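You operate a simulated robot arm through the tools that you are given. There is no shell and no other tool.

Carry out the task below with a simulated robot arm. There is one attempt and no reset: what you move stays moved.

TASK
Stand the housing from carton C2 in box B and fold the carton's flaps shut.
Fine: push the box back up to the fence. Set down upright: housing.
Where things are to end (x, y in the base frame): box within 20 mm of [900, -20].

Only the result counts: the job must be done as asked and must still hold three seconds after the hand-in. Knocking over, shifting, dropping, spilling or breaking anything else fails it. Flat cloth is picked up by pressing the open fingertips on it (5 to 10 N) and closing them slowly along it; thin cloth reads only 2 to 8 mm in the jaws.

THE ROBOT
A 7-joint arm with a two-finger parallel gripper, fixed in place. Base frame: the origin is at the foot of the arm, x ahead of it, y to its left, z up; the work surface is at about z = 850. Readings come in mm, rad, newtons and seconds.
With the tool pointing down near the work surface it reaches from about 380 to 740 mm from the base axis. Its first joint turns from -2.496 to 2.496 rad. Payload 3 kg.
The tool frame sits at the grasp point between the pads (the TCP): z along the fingers, y along the line on which they close. The tips reach 30 mm beyond it. The gripper opens to 110 mm. The fingers are 20 mm wide and 10 mm thick; the gripper's body (48 by 112 mm) begins 55 mm behind the TCP.
Orientation is told as [roll, pitch, yaw] about the base's x, y, z axes, in that order, counted from this pose: with the fingers straight down and closing along the base's y, the tool's x points along the base's -x, its y along +y and its z along -z.

THE INTERFACE
- The arm moves only by the tool servo_tool. Its argument "deltas" is a list of rows, each a list of 7 numbers: the turn, a rotation vector about the tool's x, y, z in rad, then the shift along the tool's x, y, z in mm, then the finger opening in mm, from 0 to 110. In form: [[ax, ay, az, tx, ty, tz, claw], ...]. A call has 1 to 20 rows; each row shifts and turns the commanded pose from where the row before left it, along the tool's axes as they then stand. Each row takes 0.2 s and may step no farther than 50 mm and 0.15 rad from the row before; otherwise, or with a gripper value out of range, the whole call is refused. Where a pose cannot be reached the arm comes as near as it can. A force on the tool above 40 N (or 10 N above the force at the start of the call, whichever is more), or a blocked arm, ends the call early, and 0.2 s more pass. The fingers move at their own pace (about 108 mm/s each) and stop on an object; they squeeze with about 42 N. The grip force told is the motor's: it shows also when the fingers shut on nothing. Time passes only in rows, and 0.2 s behind the last, so rows that do not move let the fingers close. The reply holds the time, the measured pose of the TCP, the force on the tool along the base axes, the opening and the grip force, in the units named above and with some noise, with the torque about the TCP (base axes, N m) and any sound that the robot's microphone picked up.
- Cameras (640 x 400 px; columns grow to the right, rows downward): "scene" is fixed at [38.2, 507.7, 1686.7]; the picture's right is [-0.48, -0.88, 0.00], its down [-0.52, 0.28, -0.80] and it looks along [0.71, -0.38, -0.60] (base axes); focal length 314 px, centre (320, 200). "wrist" rides on the gripper at [72, 17, -103] in the tool frame; the picture's right is [-0.23, 0.97, 0.00], its down [-0.76, -0.18, -0.62] and it looks along [-0.61, -0.14, 0.78] (tool axes); focal length 222 px, centre (320, 200). There is no depth. A picture from a camera that has moved, and an enlarged one, comes with that camera's place and axes in the base frame and with its lens. The place of the scene camera against the robot may be out by one fixed shift of up to 18 mm in any direction.
- capture(camera): a new picture of that camera. The clock stands still meanwhile.
- move_column(by): slides the trunk up (or, below 0, down) by that many mm; the arm rides with it, the base frame stays. It gives what a move gives, with no picture.
- close_up(camera, box): a new picture of the part [left, top, right, bottom] of that camera's present view, enlarged. The clock stands still meanwhile.
- hand_in(): hands the job in; it is judged then, once.

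Places have to be worked out from the pictures, the camera data and where the tool is seen. Open the gripper and draw the arm clear of the work before you hand the job in, unless the task says otherwise.

The tools are called after "Request:" as a command line: name --pt "numbers of a row" for each row, then --argument value for the rest, lists and objects as JSON in quotes. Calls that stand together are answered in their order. servo_tool: Moves the arm, as the interface text tells. Its arguments: {"type":"object","properties":{"deltas":{"type":"array"}},"required":["deltas"]} The other tools are called the same way: move_column (by) slides the trunk up or down; capture (camera) takes a picture; close_up (camera, box) takes an enlarged picture of a part of a camera's view; hand_in () hands the job in.

At the start:

```text
time_s: 0.0
tcp_pos: [759.9, -27.3, 1223.5]
tool_rot: [0.002, 0.0, 0.0]
contact_force: [0.2, -0.2, -0.2]
torque: [-0.01, -0.01, -0.01]
gripper_width: 110.2
finger_force: 0.1
trunk travel left (down, up): [-775.0, 115.0]
```

scene: 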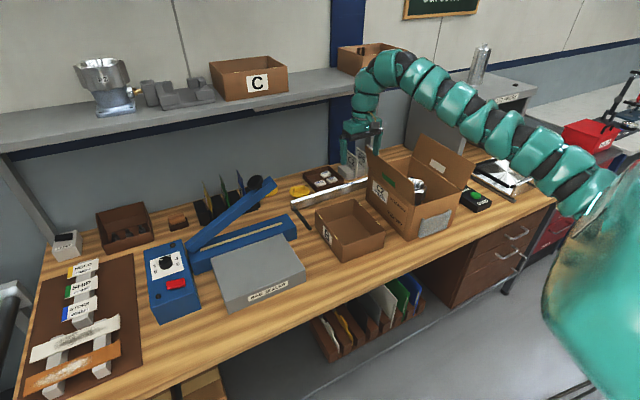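
wrist: 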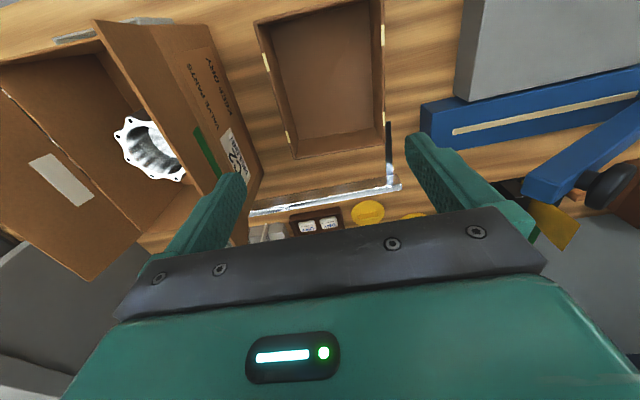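

I start by looking closely at the carton, the box and the fence before moving anything.

Request:
close_up --camera "scene" --box '[280, 120, 500, 270]'

Request:
close_up --camera "wrist" --box '[0, 0, 420, 260]'

Request:
close_up --camera "scene" --box '[60, 20, 400, 220]'

```text
2.67 times, centred on (390, 195) of scene
camera zoom: at [38.2, 507.7, 1686.7], right [-0.48, -0.88, 0.0], down [-0.52, 0.28, -0.8], along [0.71, -0.38, -0.6], focal length 837 px, centre (133, 213)
```

zoom: 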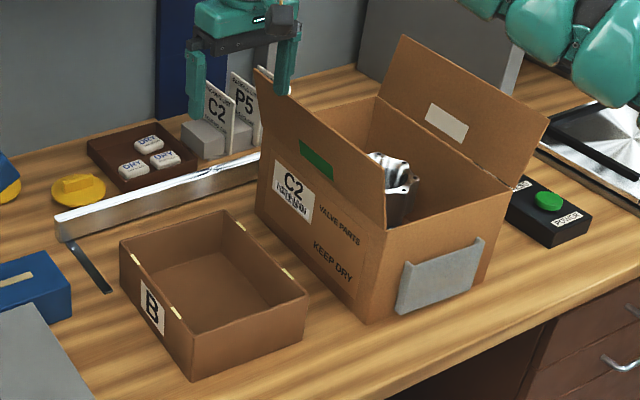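

```text
1.52 times, centred on (210, 130) of wrist
camera zoom: at [687.7, -8.6, 1326.2], right [0.23, 0.97, 0.0], down [0.76, -0.18, 0.62], along [0.61, -0.14, -0.78], focal length 338 px, centre (488, 307)
```

zoom: 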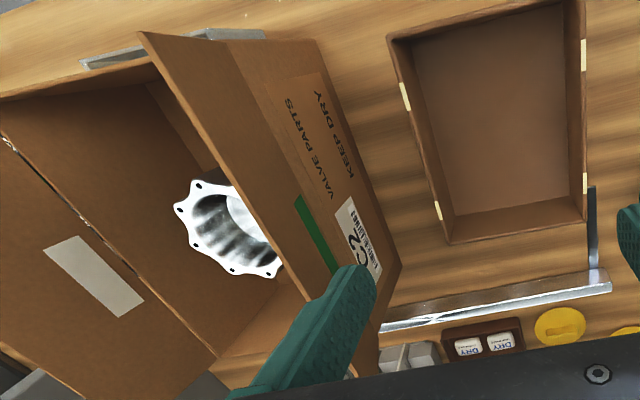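

```text
1.88 times, centred on (230, 120) of scene
camera zoom: at [38.2, 507.7, 1686.7], right [-0.48, -0.88, 0.0], down [-0.52, 0.28, -0.8], along [0.71, -0.38, -0.6], focal length 591 px, centre (489, 351)
```

zoom: 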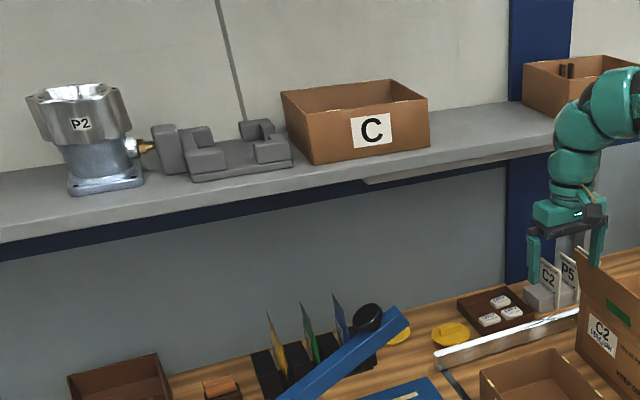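

The carton C2 is open with two upright flaps and the housing inside; box B lies to its left, short of the metal fence. I zoom in on the housing, the labels and the placards for details.

Request:
close_up --camera "scene" --box '[360, 125, 480, 245]'

Request:
close_up --camera "wrist" --box '[80, 60, 240, 220]'

Request:
close_up --camera "scene" --box '[280, 150, 400, 225]'

Request:
close_up --camera "scene" --box '[330, 130, 400, 180]'

Request:
close_up --camera "scene" --box '[20, 240, 140, 400]'

```text
3.33 times, centred on (420, 185) of scene
camera zoom: at [38.2, 507.7, 1686.7], right [-0.48, -0.88, 0.0], down [-0.52, 0.28, -0.8], along [0.71, -0.38, -0.6], focal length 1046 px, centre (-13, 250)
```

zoom: 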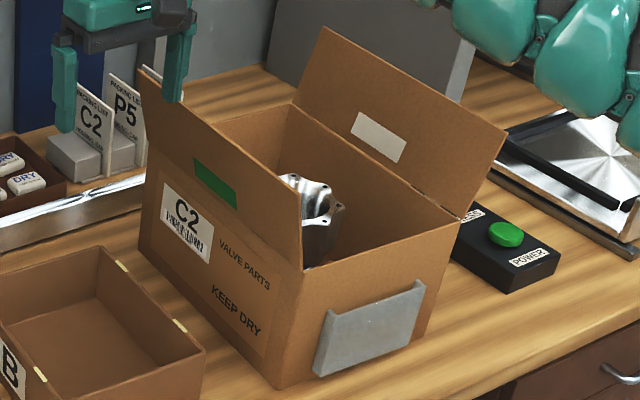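

```text
2.50 times, centred on (160, 140) of wrist
camera zoom: at [687.7, -8.6, 1326.2], right [0.23, 0.97, 0.0], down [0.76, -0.18, 0.62], along [0.61, -0.14, -0.78], focal length 555 px, centre (720, 350)
```

zoom: 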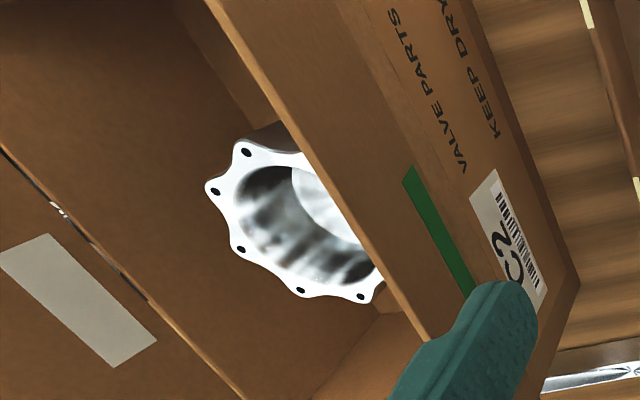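

```text
5.33 times, centred on (340, 188) of scene
camera zoom: at [38.2, 507.7, 1686.7], right [-0.48, -0.88, 0.0], down [-0.52, 0.28, -0.8], along [0.71, -0.38, -0.6], focal length 1673 px, centre (213, 267)
```

zoom: 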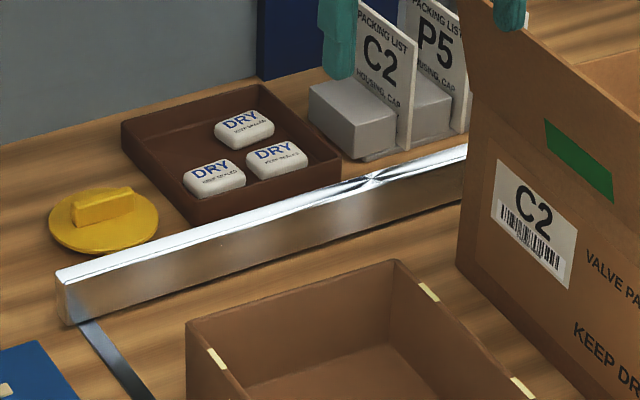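

```text
8.00 times, centred on (365, 155) of scene
camera zoom: at [38.2, 507.7, 1686.7], right [-0.48, -0.88, 0.0], down [-0.52, 0.28, -0.8], along [0.71, -0.38, -0.6], focal length 2510 px, centre (-40, 560)
```

zoom: 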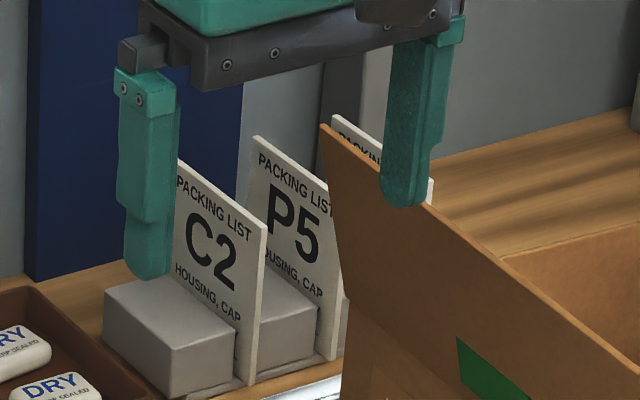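

```text
2.50 times, centred on (80, 320) of scene
camera zoom: at [38.2, 507.7, 1686.7], right [-0.48, -0.88, 0.0], down [-0.52, 0.28, -0.8], along [0.71, -0.38, -0.6], focal length 784 px, centre (920, -100)
```

zoom: 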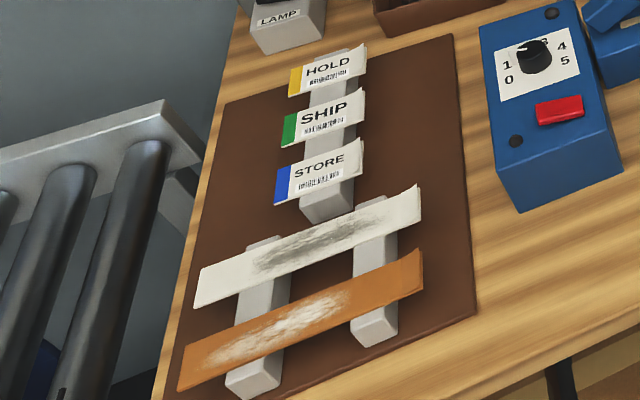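

The carton sits at roughly x 640–930, y −205 to −420, top at about z 1014, with its flaps tilted a bit outward up to about z 1120. I move the wrist camera above its opening, staying well over the flaps, to look inside.

Request:
servo_tool --pt "0 0 0 10 0 -15 110" --pt "0 0 0 10 -30 -15 110" --pt "0 0 0 15 -35 -15 110" --pt "0 0 0 15 -35 -15 110" --pt "0 0 0 15 -35 -10 110" --pt "0 0 0 15 -35 -5 110" --pt "0 0 0 15 -35 0 110" --pt "0 0 0 15 -35 0 110" --pt "0 0 0 10 -33 0 110"

Request:
capture --camera "wrist"

Request:
capture --camera "scene"

```text
time_s: 2.0
tcp_pos: [673.6, -303.3, 1225.6]
tool_rot: [0.003, -0.001, 0.001]
contact_force: [-0.1, -0.2, 0.2]
torque: [0.0, -0.01, 0.0]
gripper_width: 110.0
finger_force: 0.1
out of reach, approached as far as the arm can: row 3, 4, 5, 6, 7, 8, 9
trunk travel left (down, up): [-775.0, 115.0]
```

```text
taken
camera wrist: at [601.1, -285.0, 1327.8], right [0.23, 0.97, 0.0], down [0.76, -0.18, 0.62], along [0.61, -0.14, -0.78], focal length 222 px, centre (320, 200)
```

wrist: 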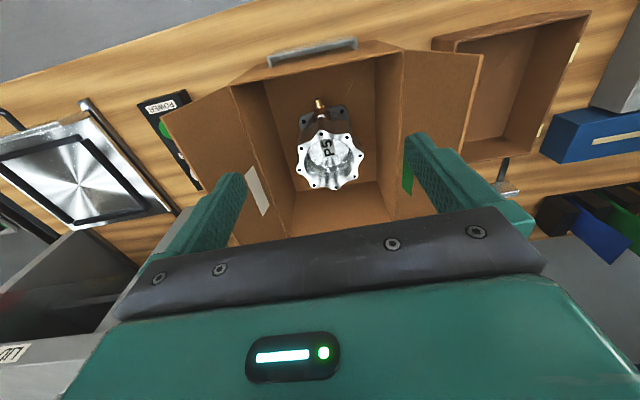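

```text
taken
```

scene: 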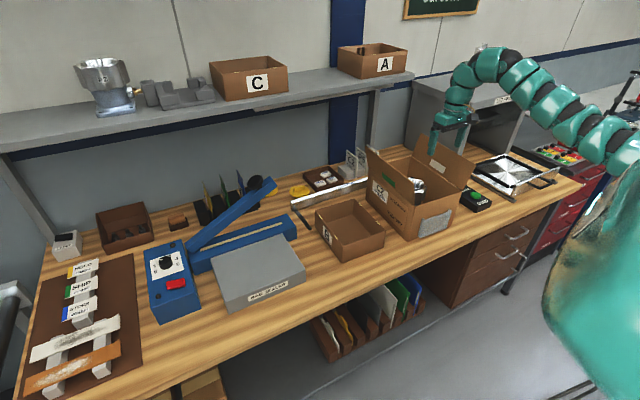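

The housing is visible in the carton with a flange, a label and a brass nipple. I zoom in for a detailed look.

Request:
close_up --camera "wrist" --box '[230, 60, 430, 230]'

Request:
close_up --camera "wrist" --box '[280, 80, 390, 200]'

Request:
close_up --camera "wrist" --box '[400, 0, 640, 220]'

Request:
close_up --camera "scene" --box '[60, 40, 230, 130]'

Request:
close_up --camera "scene" --box '[320, 130, 420, 200]'

```text
2.35 times, centred on (330, 145) of wrist
camera zoom: at [601.1, -285.0, 1327.8], right [0.23, 0.97, 0.0], down [0.76, -0.18, 0.62], along [0.61, -0.14, -0.78], focal length 523 px, centre (296, 329)
```

zoom: 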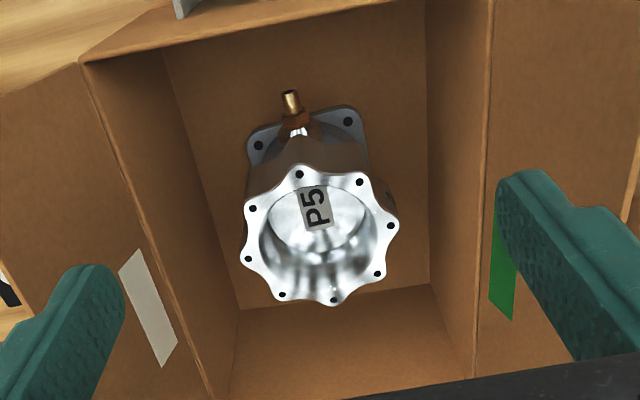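

```text
3.33 times, centred on (335, 140) of wrist
camera zoom: at [601.1, -285.0, 1327.8], right [0.23, 0.97, 0.0], down [0.76, -0.18, 0.62], along [0.61, -0.14, -0.78], focal length 740 px, centre (270, 400)
```

zoom: 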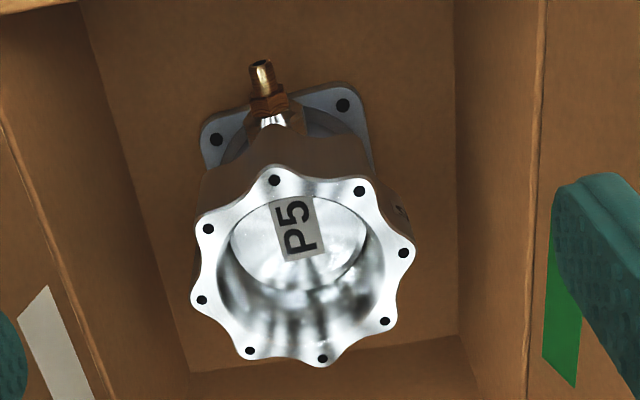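

```text
1.82 times, centred on (520, 110) of wrist
camera zoom: at [601.1, -285.0, 1327.8], right [0.23, 0.97, 0.0], down [0.76, -0.18, 0.62], along [0.61, -0.14, -0.78], focal length 404 px, centre (-44, 364)
```

zoom: 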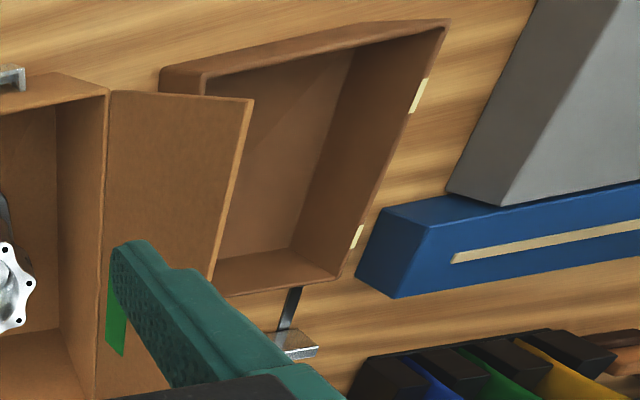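

```text
3.76 times, centred on (145, 85) of scene
camera zoom: at [38.2, 507.7, 1686.7], right [-0.48, -0.88, 0.0], down [-0.52, 0.28, -0.8], along [0.71, -0.38, -0.6], focal length 1181 px, centre (979, 633)
```

zoom: 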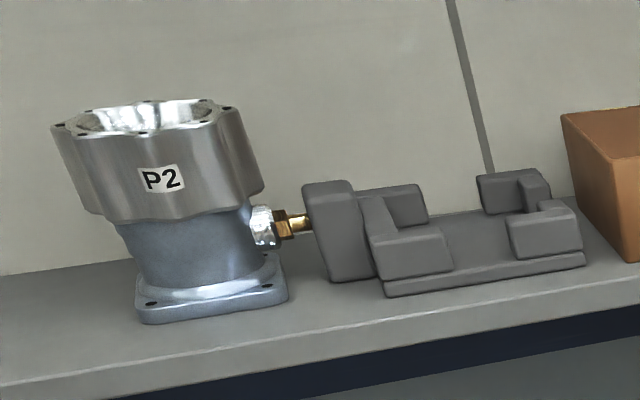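

```text
5.71 times, centred on (370, 165) of scene
camera zoom: at [38.2, 507.7, 1686.7], right [-0.48, -0.88, 0.0], down [-0.52, 0.28, -0.8], along [0.71, -0.38, -0.6], focal length 1793 px, centre (34, 400)
```

zoom: 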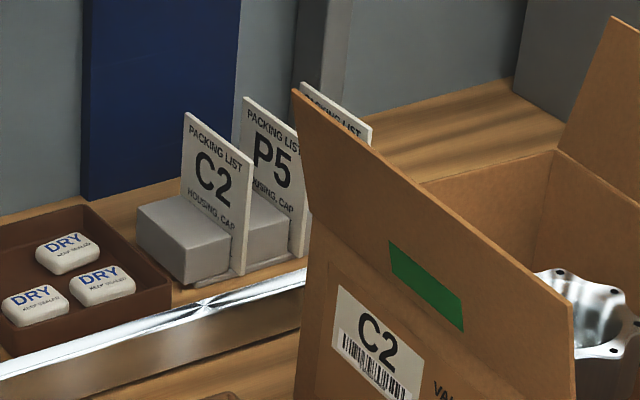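

The housing P5 stands upright in the carton: its axis is about (792, −314), flange top near z 981, lobes along the base x/y axes (radius ≈60), and valleys at 22.5° with a diameter of about 100. I now test how far the arm reaches toward that axis at a safe height.

Request:
servo_tool --pt "0 0 0 0 0 10 110" --pt "0 0 0 -30 -3 10 110" --pt "0 0 0 -30 -3 10 110" --pt "0 0 0 -30 -3 0 110" --pt "0 0 0 -30 -2 0 110" --pt "0 0 0 0 0 0 110"

Request:
capture --camera "scene"

```text
time_s: 3.4
tcp_pos: [785.5, -313.4, 1205.6]
tool_rot: [-0.001, -0.001, 0.001]
contact_force: [0.6, 0.4, -0.4]
torque: [0.01, -0.02, -0.01]
gripper_width: 109.8
finger_force: 0.1
out of reach, approached as far as the arm can: row 1, 5
trunk travel left (down, up): [-775.0, 115.0]
```

```text
taken
```

scene: 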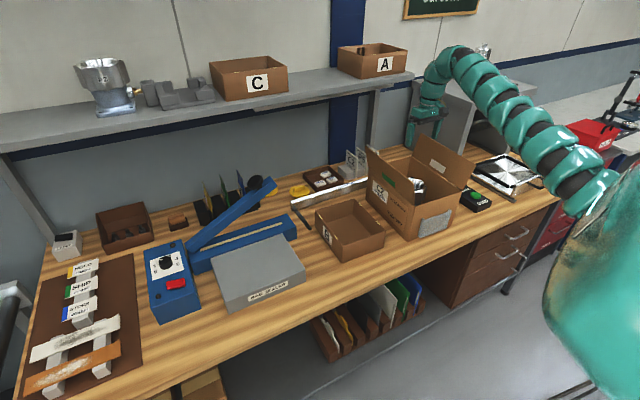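

The axis is nearly within reach at this height, and reach grows lower down. I lower a little, centre over the housing axis, turn the jaw to yaw ≈ −0.368 rad to match two opposite valleys, then check with the wrist camera.

Request:
servo_tool --pt "0 0 0 0 0 10 110" --pt "0 0 0 0 0 10 110" --pt "0 0 0 0 0 10 110" --pt "0 0 0.123 0 0 0 110" --pt "0 0 0.123 0 0 0 110" --pt "0 0 0.122 0 0 0 110" --pt "0 0 0 0 0 0 110"

Request:
capture --camera "wrist"

Request:
close_up --camera "wrist" --box '[220, 0, 460, 150]'

```text
time_s: 5.0
tcp_pos: [786.7, -311.0, 1174.9]
tool_rot: [0.0, 0.0, -0.37]
contact_force: [0.2, -0.4, -0.6]
torque: [0.0, -0.01, -0.01]
gripper_width: 110.0
finger_force: 0.0
trunk travel left (down, up): [-775.0, 115.0]
```

```text
taken
camera wrist: at [723.7, -269.5, 1278.1], right [0.56, 0.83, 0.0], down [0.65, -0.44, 0.62], along [0.52, -0.35, -0.78], focal length 222 px, centre (320, 200)
```

wrist: 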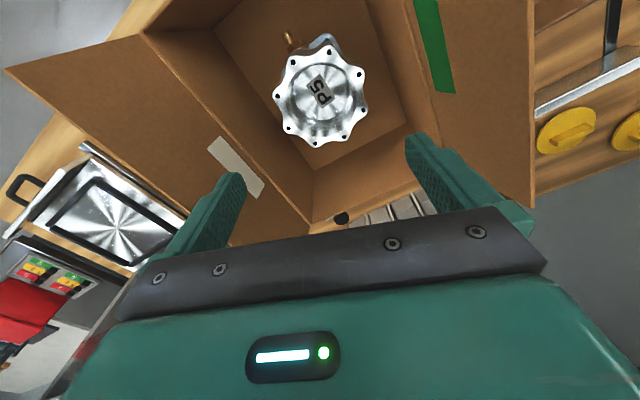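

```text
2.67 times, centred on (340, 75) of wrist
camera zoom: at [723.7, -269.5, 1278.1], right [0.56, 0.83, 0.0], down [0.65, -0.44, 0.62], along [0.52, -0.35, -0.78], focal length 592 px, centre (267, 533)
```

zoom: 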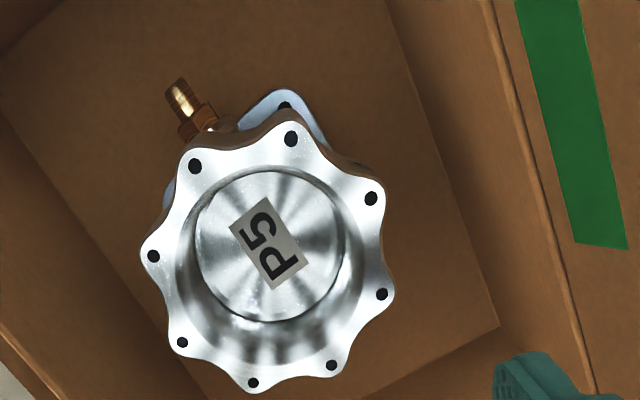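

Triangulating from both views puts the housing axis at about (789, −313), flange top near z 985–988, lobe rotation +1.4°. I zoom on the valley edges to measure the clearance.

Request:
close_up --camera "wrist" --box '[265, 35, 385, 155]'

```text
3.33 times, centred on (325, 95) of wrist
camera zoom: at [723.7, -269.5, 1278.1], right [0.56, 0.83, 0.0], down [0.65, -0.44, 0.62], along [0.52, -0.35, -0.78], focal length 740 px, centre (303, 550)
```

zoom: 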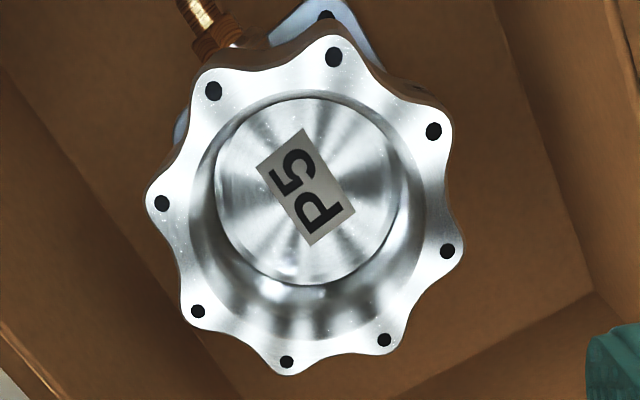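

Valley diameter is about 95–100, so the 110 mm opening clears with a few mm per side. I centre the TCP on the axis and lower with the trunk until the tips are just above the flange.

Request:
servo_tool --pt "0 0 0 -2.9 -1.0 0 110" --pt "0 0 0 0 0 0 110"

Request:
move_column --by -135

Request:
capture --camera "wrist"

Request:
close_up --camera "wrist" --box '[200, 0, 440, 150]'

Request:
close_up --camera "scene" --box '[360, 90, 480, 245]'

```text
time_s: 5.6
tcp_pos: [787.4, -314.2, 1175.7]
tool_rot: [0.0, 0.002, -0.369]
contact_force: [0.0, 1.1, 0.8]
torque: [-0.02, 0.0, 0.03]
gripper_width: 110.3
finger_force: 0.0
trunk travel left (down, up): [-775.0, 115.0]
```

```text
time_s: 7.2
tcp_pos: [788.4, -314.2, 1039.2]
tool_rot: [0.001, 0.0, -0.368]
contact_force: [0.4, 0.7, 0.0]
torque: [-0.01, 0.0, 0.01]
gripper_width: 109.8
finger_force: 0.1
trunk travel left (down, up): [-640.0, 250.0]
```

```text
taken
camera wrist: at [726.1, -270.5, 1143.2], right [0.56, 0.83, 0.0], down [0.65, -0.44, 0.62], along [0.52, -0.35, -0.78], focal length 222 px, centre (320, 200)
```

wrist: 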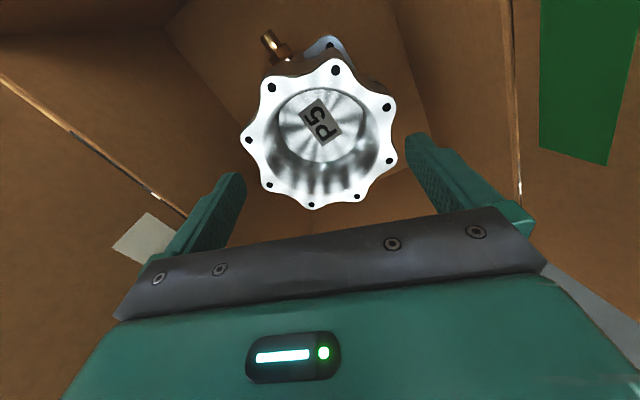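

```text
2.67 times, centred on (320, 75) of wrist
camera zoom: at [726.1, -270.5, 1143.2], right [0.56, 0.83, 0.0], down [0.65, -0.44, 0.62], along [0.52, -0.35, -0.78], focal length 592 px, centre (320, 533)
```

zoom: 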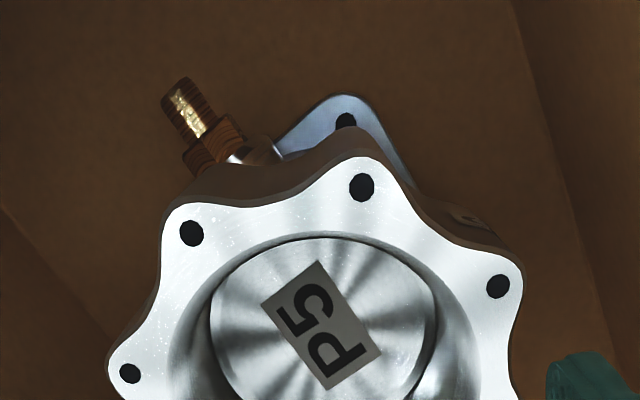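

```text
2.58 times, centred on (420, 168) of scene
camera zoom: at [38.2, 507.7, 1686.7], right [-0.48, -0.88, 0.0], down [-0.52, 0.28, -0.8], along [0.71, -0.38, -0.6], focal length 810 px, centre (62, 284)
```

zoom: 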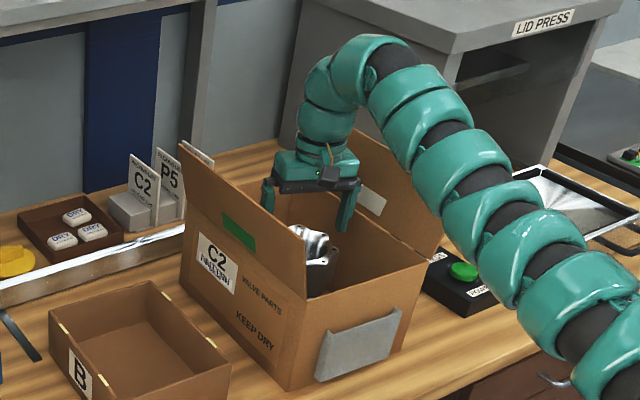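

The refined axis is (789.2, −313.3) with flange top at z ≈ 986, and the TCP is within about 1 mm of it. I make a tiny correction and descend slowly so the fingers straddle the valleys.

Request:
servo_tool --pt "0 0 0 -0.4 1.0 4 110" --pt "0 0 0 0 0 8 110" --pt "0 0 0 0 0 8 110" --pt "0 0 0 0 0 8 110" --pt "0 0 0 0 0 8 110" --pt "0 0 0 0 0 8 110" --pt "0 0 0 0 0 8 110" --pt "0 0 0 0 0 8 110" --pt "0 0 0 0 0 8 110" --pt "0 0 0 0 0 8 110" --pt "0 0 0 0 0 0 110"

Request:
capture --camera "wrist"

```text
time_s: 8.3
tcp_pos: [788.7, -313.9, 1020.9]
tool_rot: [0.002, -0.021, -0.367]
contact_force: [-2.5, 0.5, 20.2]
torque: [-0.72, 0.55, -0.25]
gripper_width: 109.9
finger_force: 0.0
trunk travel left (down, up): [-640.0, 250.0]
stopped in row 5: the force on the tool passed its limit at 47 N (the readings are from after the stop); the commanded pose is now the measured one
```

```text
taken
camera wrist: at [726.2, -269.3, 1121.4], right [0.56, 0.83, 0.01], down [0.64, -0.44, 0.64], along [0.53, -0.36, -0.77], focal length 222 px, centre (320, 200)
```

wrist: 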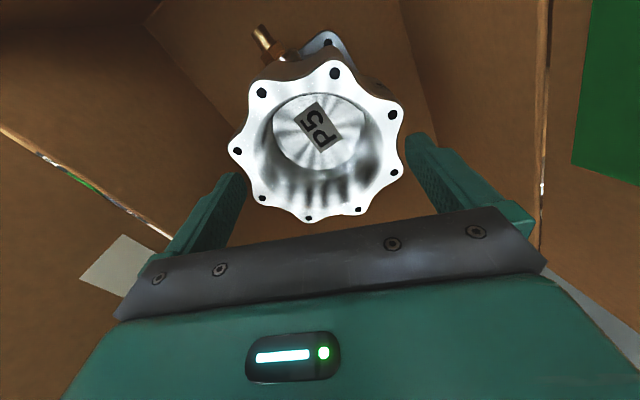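

The descent stopped at tip height ≈ 991 with about 20 N: a finger is touching a flange lobe. I look closely at both fingertips against the flange.

Request:
close_up --camera "wrist" --box '[200, 130, 290, 220]'

Request:
close_up --camera "wrist" --box '[350, 95, 440, 185]'

Request:
close_up --camera "wrist" --box '[200, 30, 440, 240]'

Request:
close_up --camera "scene" --box '[380, 130, 460, 210]'

```text
4.44 times, centred on (245, 175) of wrist
camera zoom: at [726.2, -269.3, 1121.4], right [0.56, 0.83, 0.01], down [0.64, -0.44, 0.64], along [0.53, -0.36, -0.77], focal length 987 px, centre (653, 311)
```

zoom: 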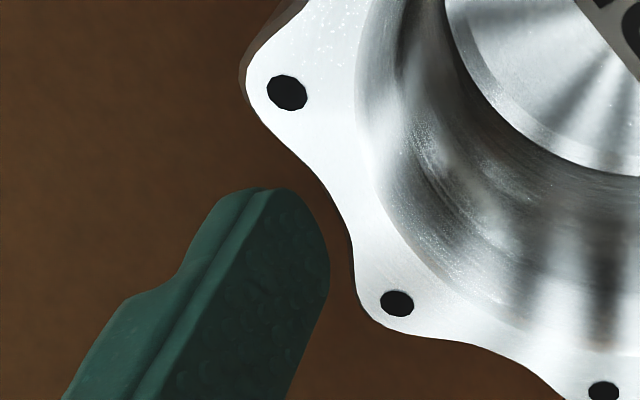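

```text
4.44 times, centred on (395, 140) of wrist
camera zoom: at [726.2, -269.3, 1121.4], right [0.56, 0.83, 0.01], down [0.64, -0.44, 0.64], along [0.53, -0.36, -0.77], focal length 987 px, centre (-13, 467)
```

zoom: 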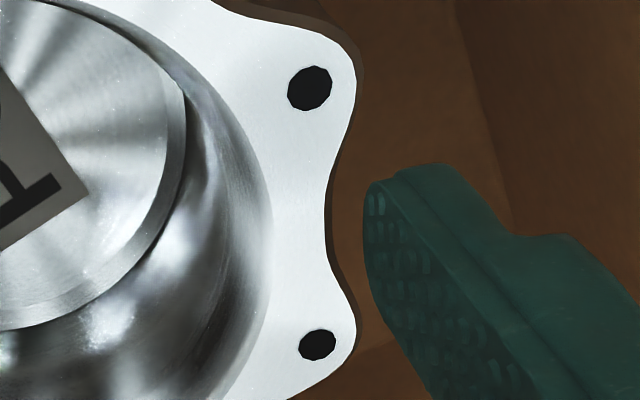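

```text
1.90 times, centred on (320, 135) of wrist
camera zoom: at [726.2, -269.3, 1121.4], right [0.56, 0.83, 0.01], down [0.64, -0.44, 0.64], along [0.53, -0.36, -0.77], focal length 423 px, centre (320, 324)
```

zoom: 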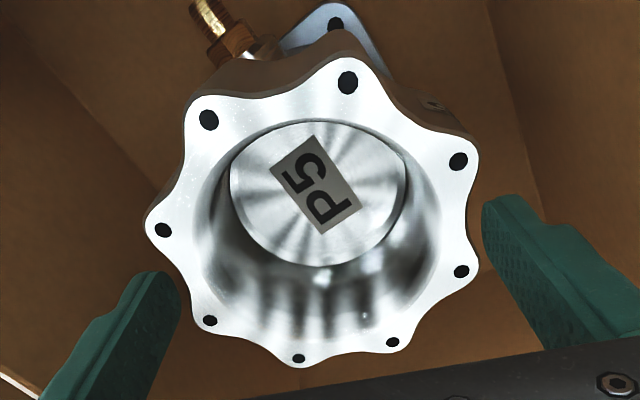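

```text
5.00 times, centred on (420, 170) of scene
camera zoom: at [38.2, 507.7, 1686.7], right [-0.48, -0.88, 0.0], down [-0.52, 0.28, -0.8], along [0.71, -0.38, -0.6], focal length 1569 px, centre (-180, 350)
```

zoom: 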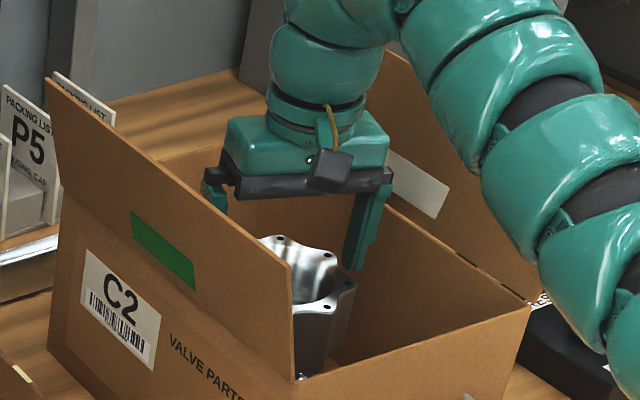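

The image shows the −y fingertip's corner only about 1 mm from a lobe flank while the +y side has about 2–3 mm, matching the torque. I back up, take out the small tilt, and shift about 1 mm toward tool −y before trying again.

Request:
servo_tool --pt "0 0 0 0 0 -6 110" --pt "0 0.021 0 0 0 -6 110" --pt "0 0 0 0 0 0 110" --pt "0 0 0 0 0 0 110"

Request:
close_up --camera "wrist" --box '[200, 30, 440, 240]'

Request:
close_up --camera "wrist" --box '[200, 130, 290, 220]'

Request:
close_up --camera "wrist" --box '[350, 95, 440, 185]'

```text
time_s: 9.3
tcp_pos: [790.0, -312.3, 1025.5]
tool_rot: [0.003, 0.005, -0.368]
contact_force: [-0.8, 0.8, 0.4]
torque: [0.0, -0.02, 0.02]
gripper_width: 110.0
finger_force: 0.1
trunk travel left (down, up): [-640.0, 250.0]
```

```text
1.90 times, centred on (320, 135) of wrist
camera zoom: at [728.9, -270.2, 1131.2], right [0.56, 0.83, 0.0], down [0.65, -0.44, 0.62], along [0.51, -0.35, -0.79], focal length 423 px, centre (320, 324)
```

zoom: 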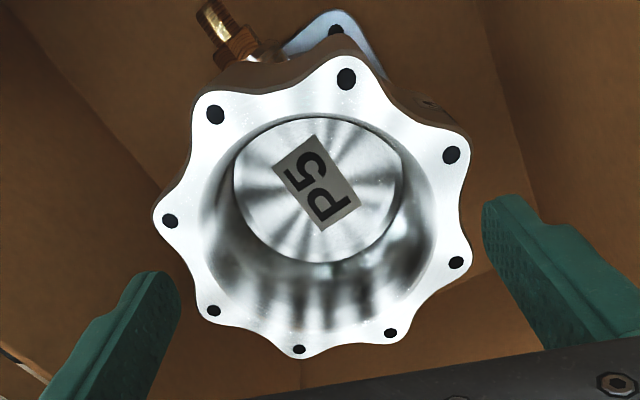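

```text
4.44 times, centred on (245, 175) of wrist
camera zoom: at [728.9, -270.2, 1131.2], right [0.56, 0.83, 0.0], down [0.65, -0.44, 0.62], along [0.51, -0.35, -0.79], focal length 987 px, centre (653, 311)
```

zoom: 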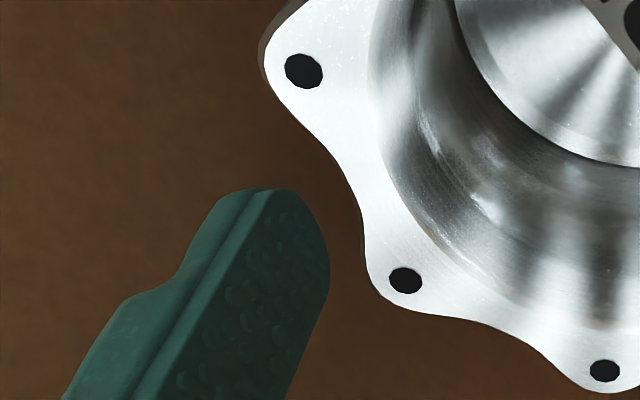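

```text
4.44 times, centred on (395, 140) of wrist
camera zoom: at [728.9, -270.2, 1131.2], right [0.56, 0.83, 0.0], down [0.65, -0.44, 0.62], along [0.51, -0.35, -0.79], focal length 987 px, centre (-13, 467)
```

zoom: 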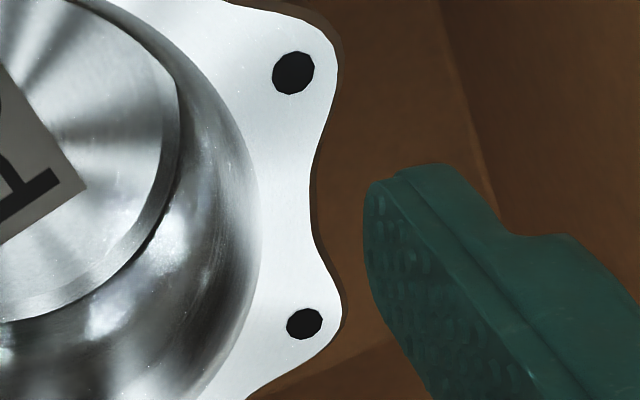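

The hole pattern in tool coordinates is centred at about (−0.6, −1.3) mm with yaw aligned to within 0.3°. I shift by that, then descend slowly again.

Request:
servo_tool --pt "0 -0.004 0 -0.6 -1.3 0 110" --pt "0 0 0 0 0 3 110" --pt "0 0 0 0 0 3 110" --pt "0 0 0 0 0 3 110" --pt "0 0 0 0 0 3 110" --pt "0 0 0 0 0 3 110" --pt "0 0 0 0 0 3 110" --pt "0 0 0 0 0 3 110" --pt "0 0 0 0 0 3 110" --pt "0 0 0 0 0 0 110"

Request:
close_up --camera "wrist" --box '[200, 30, 440, 240]'

```text
time_s: 10.8
tcp_pos: [792.3, -316.1, 1021.4]
tool_rot: [0.002, -0.014, -0.367]
contact_force: [-0.4, -0.7, 16.1]
torque: [-0.78, 0.49, -0.22]
gripper_width: 109.8
finger_force: 0.0
trunk travel left (down, up): [-640.0, 250.0]
stopped in row 7: the force on the tool passed its limit at 44 N (the readings are from after the stop); the commanded pose is now the measured one
```

```text
1.90 times, centred on (320, 135) of wrist
camera zoom: at [729.0, -272.5, 1121.8], right [0.56, 0.83, 0.01], down [0.64, -0.44, 0.63], along [0.53, -0.35, -0.77], focal length 423 px, centre (320, 324)
```

zoom: 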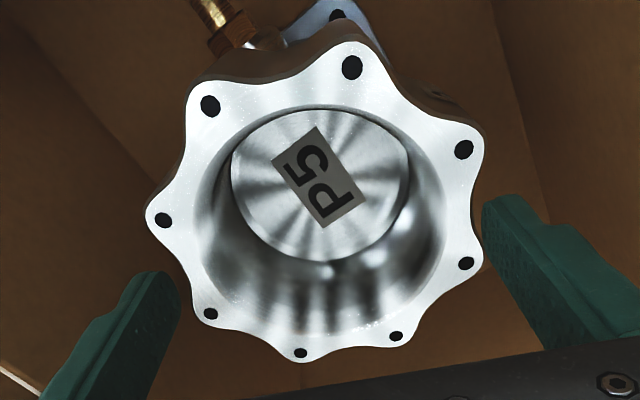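

Contact again at the same height, though the outlines don't overlap, so the outside of the flange seems effectively too wide for the 110 mm jaws. I'll back off and instead try a symmetric internal grip: fingers partly closed, inserted in the bore (≈85 mm) and then opened outward.

Request:
servo_tool --pt "0 0 0 0 0 -8 110" --pt "0 0.014 0 3.0 0.8 -8 110" --pt "0 0 0 0 0 0 40" --pt "0 0 0 0 0 0 40" --pt "0 0 0 0 0 0 40"

Request:
close_up --camera "wrist" --box '[200, 30, 440, 240]'

```text
time_s: 12.0
tcp_pos: [789.0, -313.3, 1033.1]
tool_rot: [0.002, 0.004, -0.367]
contact_force: [-0.4, 0.2, 0.6]
torque: [0.03, -0.02, 0.02]
gripper_width: 40.0
finger_force: 0.0
trunk travel left (down, up): [-640.0, 250.0]
```

```text
1.90 times, centred on (320, 135) of wrist
camera zoom: at [728.7, -272.2, 1135.7], right [0.56, 0.83, 0.0], down [0.65, -0.44, 0.62], along [0.51, -0.35, -0.79], focal length 423 px, centre (320, 324)
```

zoom: 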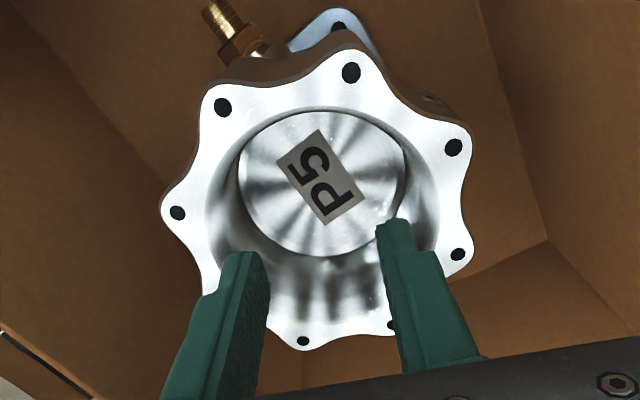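

Now centred to within a millimetre of the axis with the jaws at 40 mm, so the tips are inside the bore outline. I lower about 45 mm to put the tips some 30 mm inside the bore, with the force guard watching.

Request:
servo_tool --pt "0 -0.004 0 0 0.6 4 40" --pt "0 0 0 0 0 5 40" --pt "0 0 0 0 0 5 40" --pt "0 0 0 0 0 5 40" --pt "0 0 0 0 0 5 40" --pt "0 0 0 0 0 5 40" --pt "0 0 0 0 0 5 40" --pt "0 0 0 0 0 5 40" --pt "0 0 0 0 0 5 40" --pt "0 0 0 0 0 0 40"

Request:
close_up --camera "wrist" --box '[200, 30, 440, 240]'

```text
time_s: 14.2
tcp_pos: [789.9, -314.3, 989.3]
tool_rot: [0.003, 0.002, -0.367]
contact_force: [-0.8, 0.2, -0.1]
torque: [0.02, -0.01, 0.01]
gripper_width: 40.4
finger_force: 0.1
trunk travel left (down, up): [-640.0, 250.0]
```

```text
1.90 times, centred on (320, 135) of wrist
camera zoom: at [728.8, -271.2, 1092.0], right [0.56, 0.83, 0.0], down [0.65, -0.44, 0.62], along [0.51, -0.35, -0.78], focal length 423 px, centre (320, 324)
```

zoom: 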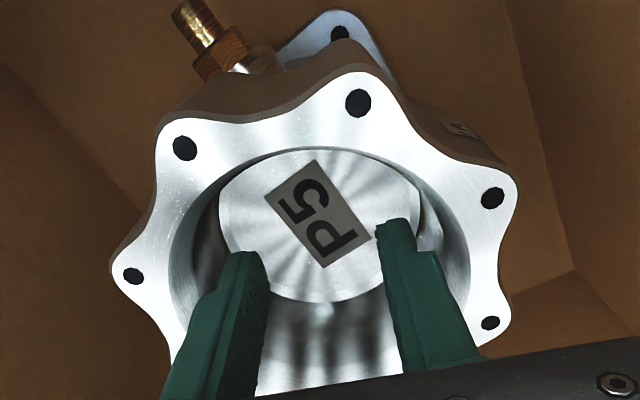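

No contact: the bore is open and the tips are about 28 mm inside. Now I open the fingers against the bore wall and watch width and motor force.

Request:
servo_tool --pt "0 0 0 0 0 0 55" --pt "0 0 0 0 0 0 62" --pt "0 0 0 0 0 0 68" --pt "0 0 0 0 0 0 74" --pt "0 0 0 0 0 0 80" --pt "0 0 0 0 0 0 80"

Request:
close_up --camera "wrist" --box '[200, 30, 440, 240]'

```text
time_s: 15.6
tcp_pos: [789.6, -313.8, 988.8]
tool_rot: [0.002, 0.001, -0.369]
contact_force: [-1.1, 2.1, -1.8]
torque: [-0.01, 0.0, -0.1]
gripper_width: 45.2
finger_force: 0.1
trunk travel left (down, up): [-640.0, 250.0]
```

```text
1.90 times, centred on (320, 135) of wrist
camera zoom: at [728.9, -271.0, 1091.9], right [0.56, 0.83, 0.0], down [0.65, -0.44, 0.62], along [0.51, -0.35, -0.78], focal length 423 px, centre (320, 324)
```

zoom: 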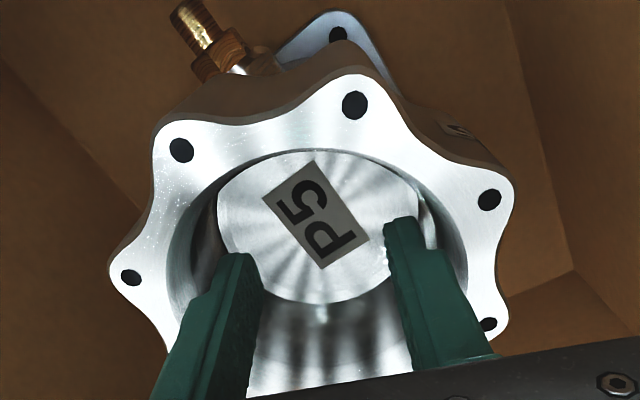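

The fingers stopped at 45 mm: the thicker finger shoulders reached the bore edge. I close slightly, go 22 mm deeper so the shoulders sit inside the bore, and expand again.

Request:
servo_tool --pt "0 0 0 0 0 0 38" --pt "0 0 0 0 0 0 38" --pt "0 0 0 0 0 5 38" --pt "0 0 0 0 0 5 38" --pt "0 0 0 0 0 5 38" --pt "0 0 0 0 0 5 38" --pt "0 0 0 0 0 2 38" --pt "0 0 0 0 0 0 50" --pt "0 0 0 0 0 0 65" --pt "0 0 0 0 0 0 80" --pt "0 0 0 0 0 0 80"

Request:
close_up --camera "wrist" --box '[200, 30, 440, 240]'

```text
time_s: 18.0
tcp_pos: [788.4, -314.2, 966.9]
tool_rot: [0.001, 0.001, -0.367]
contact_force: [-1.2, 0.3, -2.0]
torque: [-0.12, -0.04, -0.2]
gripper_width: 45.3
finger_force: 0.0
trunk travel left (down, up): [-640.0, 250.0]
```

```text
1.90 times, centred on (320, 135) of wrist
camera zoom: at [728.0, -271.1, 1069.6], right [0.56, 0.83, 0.0], down [0.65, -0.44, 0.62], along [0.51, -0.35, -0.78], focal length 423 px, centre (320, 324)
```

zoom: 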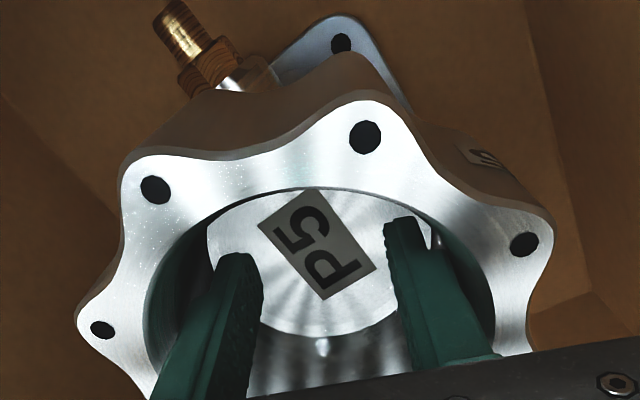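

Expanded at 45.3 mm with the shoulders inside the bore. I try a small slow lift and watch the force and picture to see whether it holds.

Request:
servo_tool --pt "0 0 0 0 0 -2 80" --pt "0 0 0 0 0 -2 80" --pt "0 0 0 0 0 -2 80" --pt "0 0 0 0 0 -2 80" --pt "0 0 0 0 0 0 80"

Request:
close_up --camera "wrist" --box '[200, 30, 440, 240]'

```text
time_s: 19.2
tcp_pos: [789.7, -314.0, 974.4]
tool_rot: [0.002, 0.004, -0.368]
contact_force: [-0.4, 0.1, -9.0]
torque: [-0.03, -0.05, 0.0]
gripper_width: 45.4
finger_force: 0.1
trunk travel left (down, up): [-640.0, 250.0]
```

```text
1.90 times, centred on (320, 135) of wrist
camera zoom: at [729.2, -271.9, 1076.9], right [0.56, 0.83, 0.0], down [0.65, -0.44, 0.62], along [0.51, -0.35, -0.78], focal length 423 px, centre (320, 324)
```

zoom: 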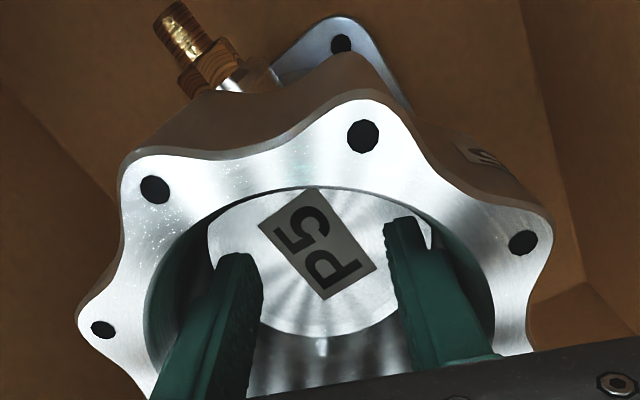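

It holds: the reading shows about 9 N of weight (≈0.9 kg) and the housing rises with the gripper, upright. I raise it with the trunk so its base clears the carton's front rim; I'll leave over the flapless front side.

Request:
move_column --by 100

Request:
capture --camera "wrist"

```text
time_s: 20.6
tcp_pos: [789.6, -315.3, 1074.8]
tool_rot: [0.001, 0.003, -0.37]
contact_force: [-0.2, 0.4, -8.2]
torque: [0.0, -0.03, -0.01]
gripper_width: 45.3
finger_force: 0.0
trunk travel left (down, up): [-740.0, 150.0]
```

```text
taken
camera wrist: at [729.4, -272.0, 1176.6], right [0.56, 0.83, 0.0], down [0.65, -0.44, 0.62], along [0.51, -0.35, -0.78], focal length 222 px, centre (320, 200)
```

wrist: 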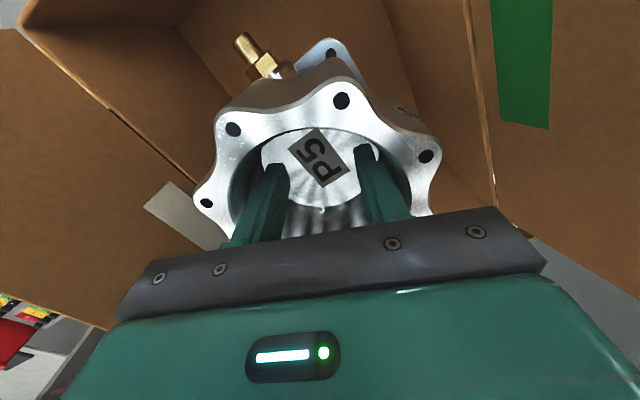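

Stable. I continue up another 120 mm and then look.

Request:
move_column --by 120

Request:
capture --camera "scene"

Request:
close_up --camera "scene" --box '[360, 60, 500, 245]'

Request:
capture --camera "wrist"

```text
time_s: 22.1
tcp_pos: [789.7, -313.7, 1193.3]
tool_rot: [0.003, 0.003, -0.368]
contact_force: [-0.5, -0.4, -8.7]
torque: [-0.01, -0.03, 0.0]
gripper_width: 45.5
finger_force: 0.1
trunk travel left (down, up): [-860.0, 30.0]
```

```text
taken
```

scene: 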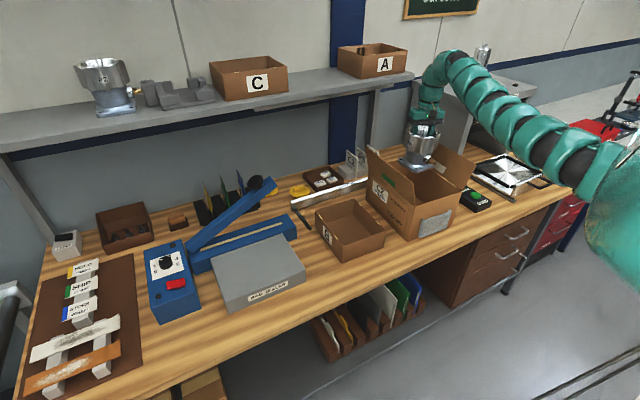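

```text
2.16 times, centred on (430, 152) of scene
camera zoom: at [38.2, 507.7, 1686.7], right [-0.48, -0.88, 0.0], down [-0.52, 0.28, -0.8], along [0.71, -0.38, -0.6], focal length 678 px, centre (82, 303)
```

zoom: 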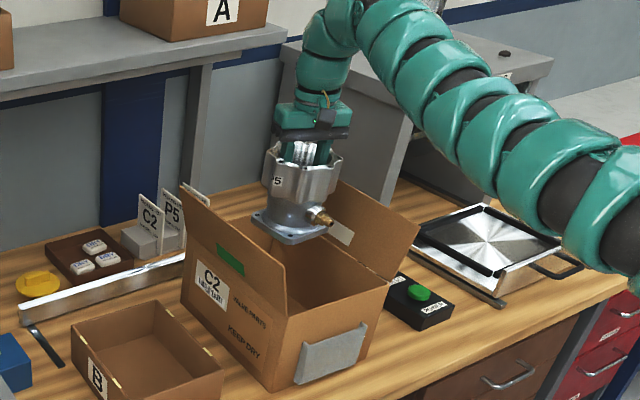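

```text
taken
camera wrist: at [729.5, -272.1, 1296.6], right [0.56, 0.83, 0.0], down [0.65, -0.44, 0.62], along [0.51, -0.35, -0.78], focal length 222 px, centre (320, 200)
```

wrist: 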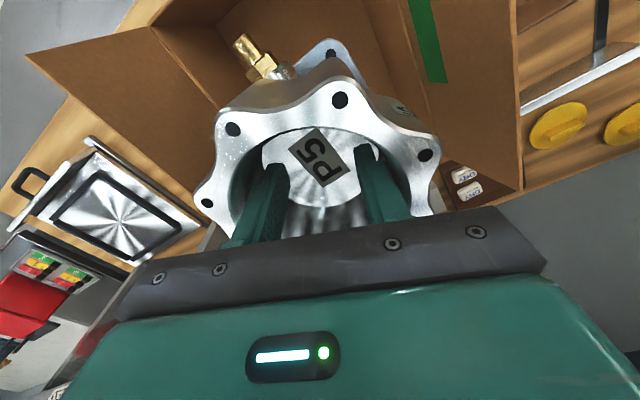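

The housing hangs upright with its base about 65 mm above the carton rim. I draw it straight back (−x) about 240 mm, out over the open front side, between the flaps.

Request:
servo_tool --pt "0 0 0 7 -2.7 0 80" --pt "0 0 0 14 -5.4 0 80" --pt "0 0 0 18.66 -7.2 0 80" --pt "0 0 0 18.66 -7.2 0 80" --pt "0 0 0 18.66 -7.2 0 80" --pt "0 0 0 18.66 -7.2 0 80" --pt "0 0 0 18.66 -7.2 0 80" --pt "0 0 0 18.66 -7.2 0 80" --pt "0 0 0 18.66 -7.2 0 80" --pt "0 0 0 18.66 -7.2 0 80" --pt "0 0 0 18.66 -7.2 0 80" --pt "0 0 0 18.66 -7.2 0 80" --pt "0 0 0 14 -5.4 0 80" --pt "0 0 0 7 -2.7 0 80" --pt "0 0 0 0 0 0 80"

Request:
capture --camera "scene"

Request:
capture --camera "wrist"

```text
time_s: 25.3
tcp_pos: [698.3, -314.7, 1194.6]
tool_rot: [0.002, 0.004, -0.369]
contact_force: [0.9, -0.2, -10.1]
torque: [0.04, -0.04, 0.0]
gripper_width: 45.5
finger_force: 0.0
out of reach, approached as far as the arm can: row 6, 7, 8, 9, 10, 11, 12, 13, 14
trunk travel left (down, up): [-860.0, 30.0]
```

```text
taken
```

scene: 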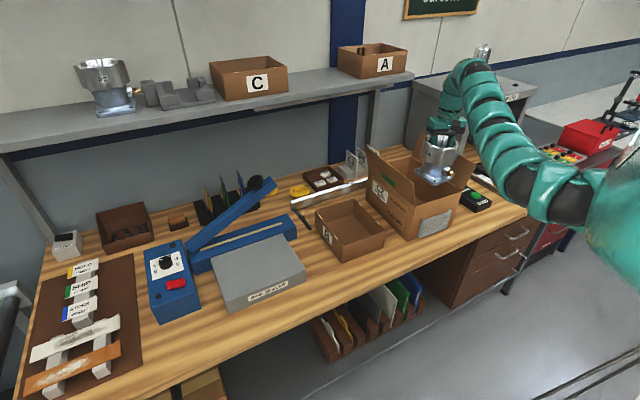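

```text
taken
camera wrist: at [637.0, -271.4, 1297.8], right [0.56, 0.83, 0.0], down [0.65, -0.44, 0.62], along [0.51, -0.35, -0.78], focal length 222 px, centre (320, 200)
```

wrist: 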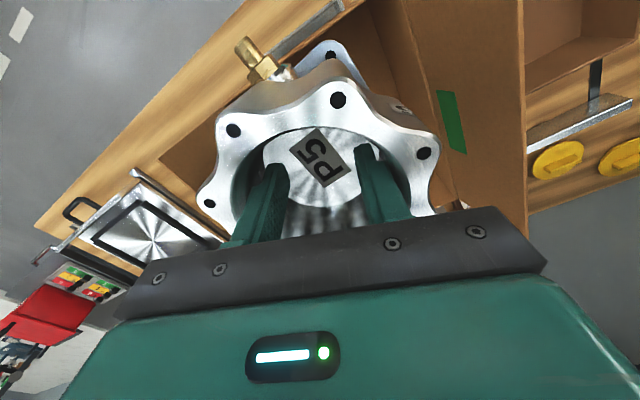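

The arm can't fold closer in at this height, so I return above the carton centre, use the remaining trunk travel and the arm to go higher, and cross over the +y flap instead.

Request:
servo_tool --pt "0 0 0 -7 2.7 0 80" --pt "0 0 0 -14 5.4 0 80" --pt "0 0 0 -18.66 7.2 0 80" --pt "0 0 0 -18.66 7.2 0 80" --pt "0 0 0 -14 5.4 0 80" --pt "0 0 0 -9 3.5 0 80" --pt "0 0 0 -4 1.6 0 80" --pt "0 0 0 0 0 -5 80" --pt "0 0 0 0 0 -10 80" --pt "0 0 0 0 0 -15 80" --pt "0 0 0 0 0 -15 80" --pt "0 0 0 0 0 -15 80" --pt "0 0 0 0 0 -10 80" --pt "0 0 0 0 0 -5 80" --pt "0 0 0 0 0 0 80"

Request:
move_column --by 30

Request:
close_up --camera "scene" --box '[340, 40, 500, 245]'

```text
time_s: 28.5
tcp_pos: [790.2, -313.7, 1268.2]
tool_rot: [0.002, 0.002, -0.369]
contact_force: [-0.1, -0.1, -9.2]
torque: [0.02, 0.01, 0.03]
gripper_width: 45.8
finger_force: 0.0
trunk travel left (down, up): [-860.0, 30.0]
```

```text
time_s: 29.2
tcp_pos: [789.7, -315.4, 1298.0]
tool_rot: [0.001, 0.005, -0.369]
contact_force: [-0.3, 0.5, -8.5]
torque: [0.03, 0.03, -0.03]
gripper_width: 46.1
finger_force: 0.1
trunk travel left (down, up): [-890.0, 0.0]
```

```text
1.95 times, centred on (420, 142) of scene
camera zoom: at [38.2, 507.7, 1686.7], right [-0.48, -0.88, 0.0], down [-0.52, 0.28, -0.8], along [0.71, -0.38, -0.6], focal length 612 px, centre (125, 312)
```

zoom: 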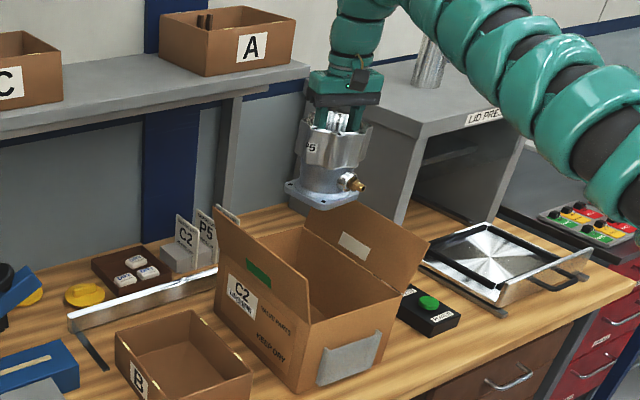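

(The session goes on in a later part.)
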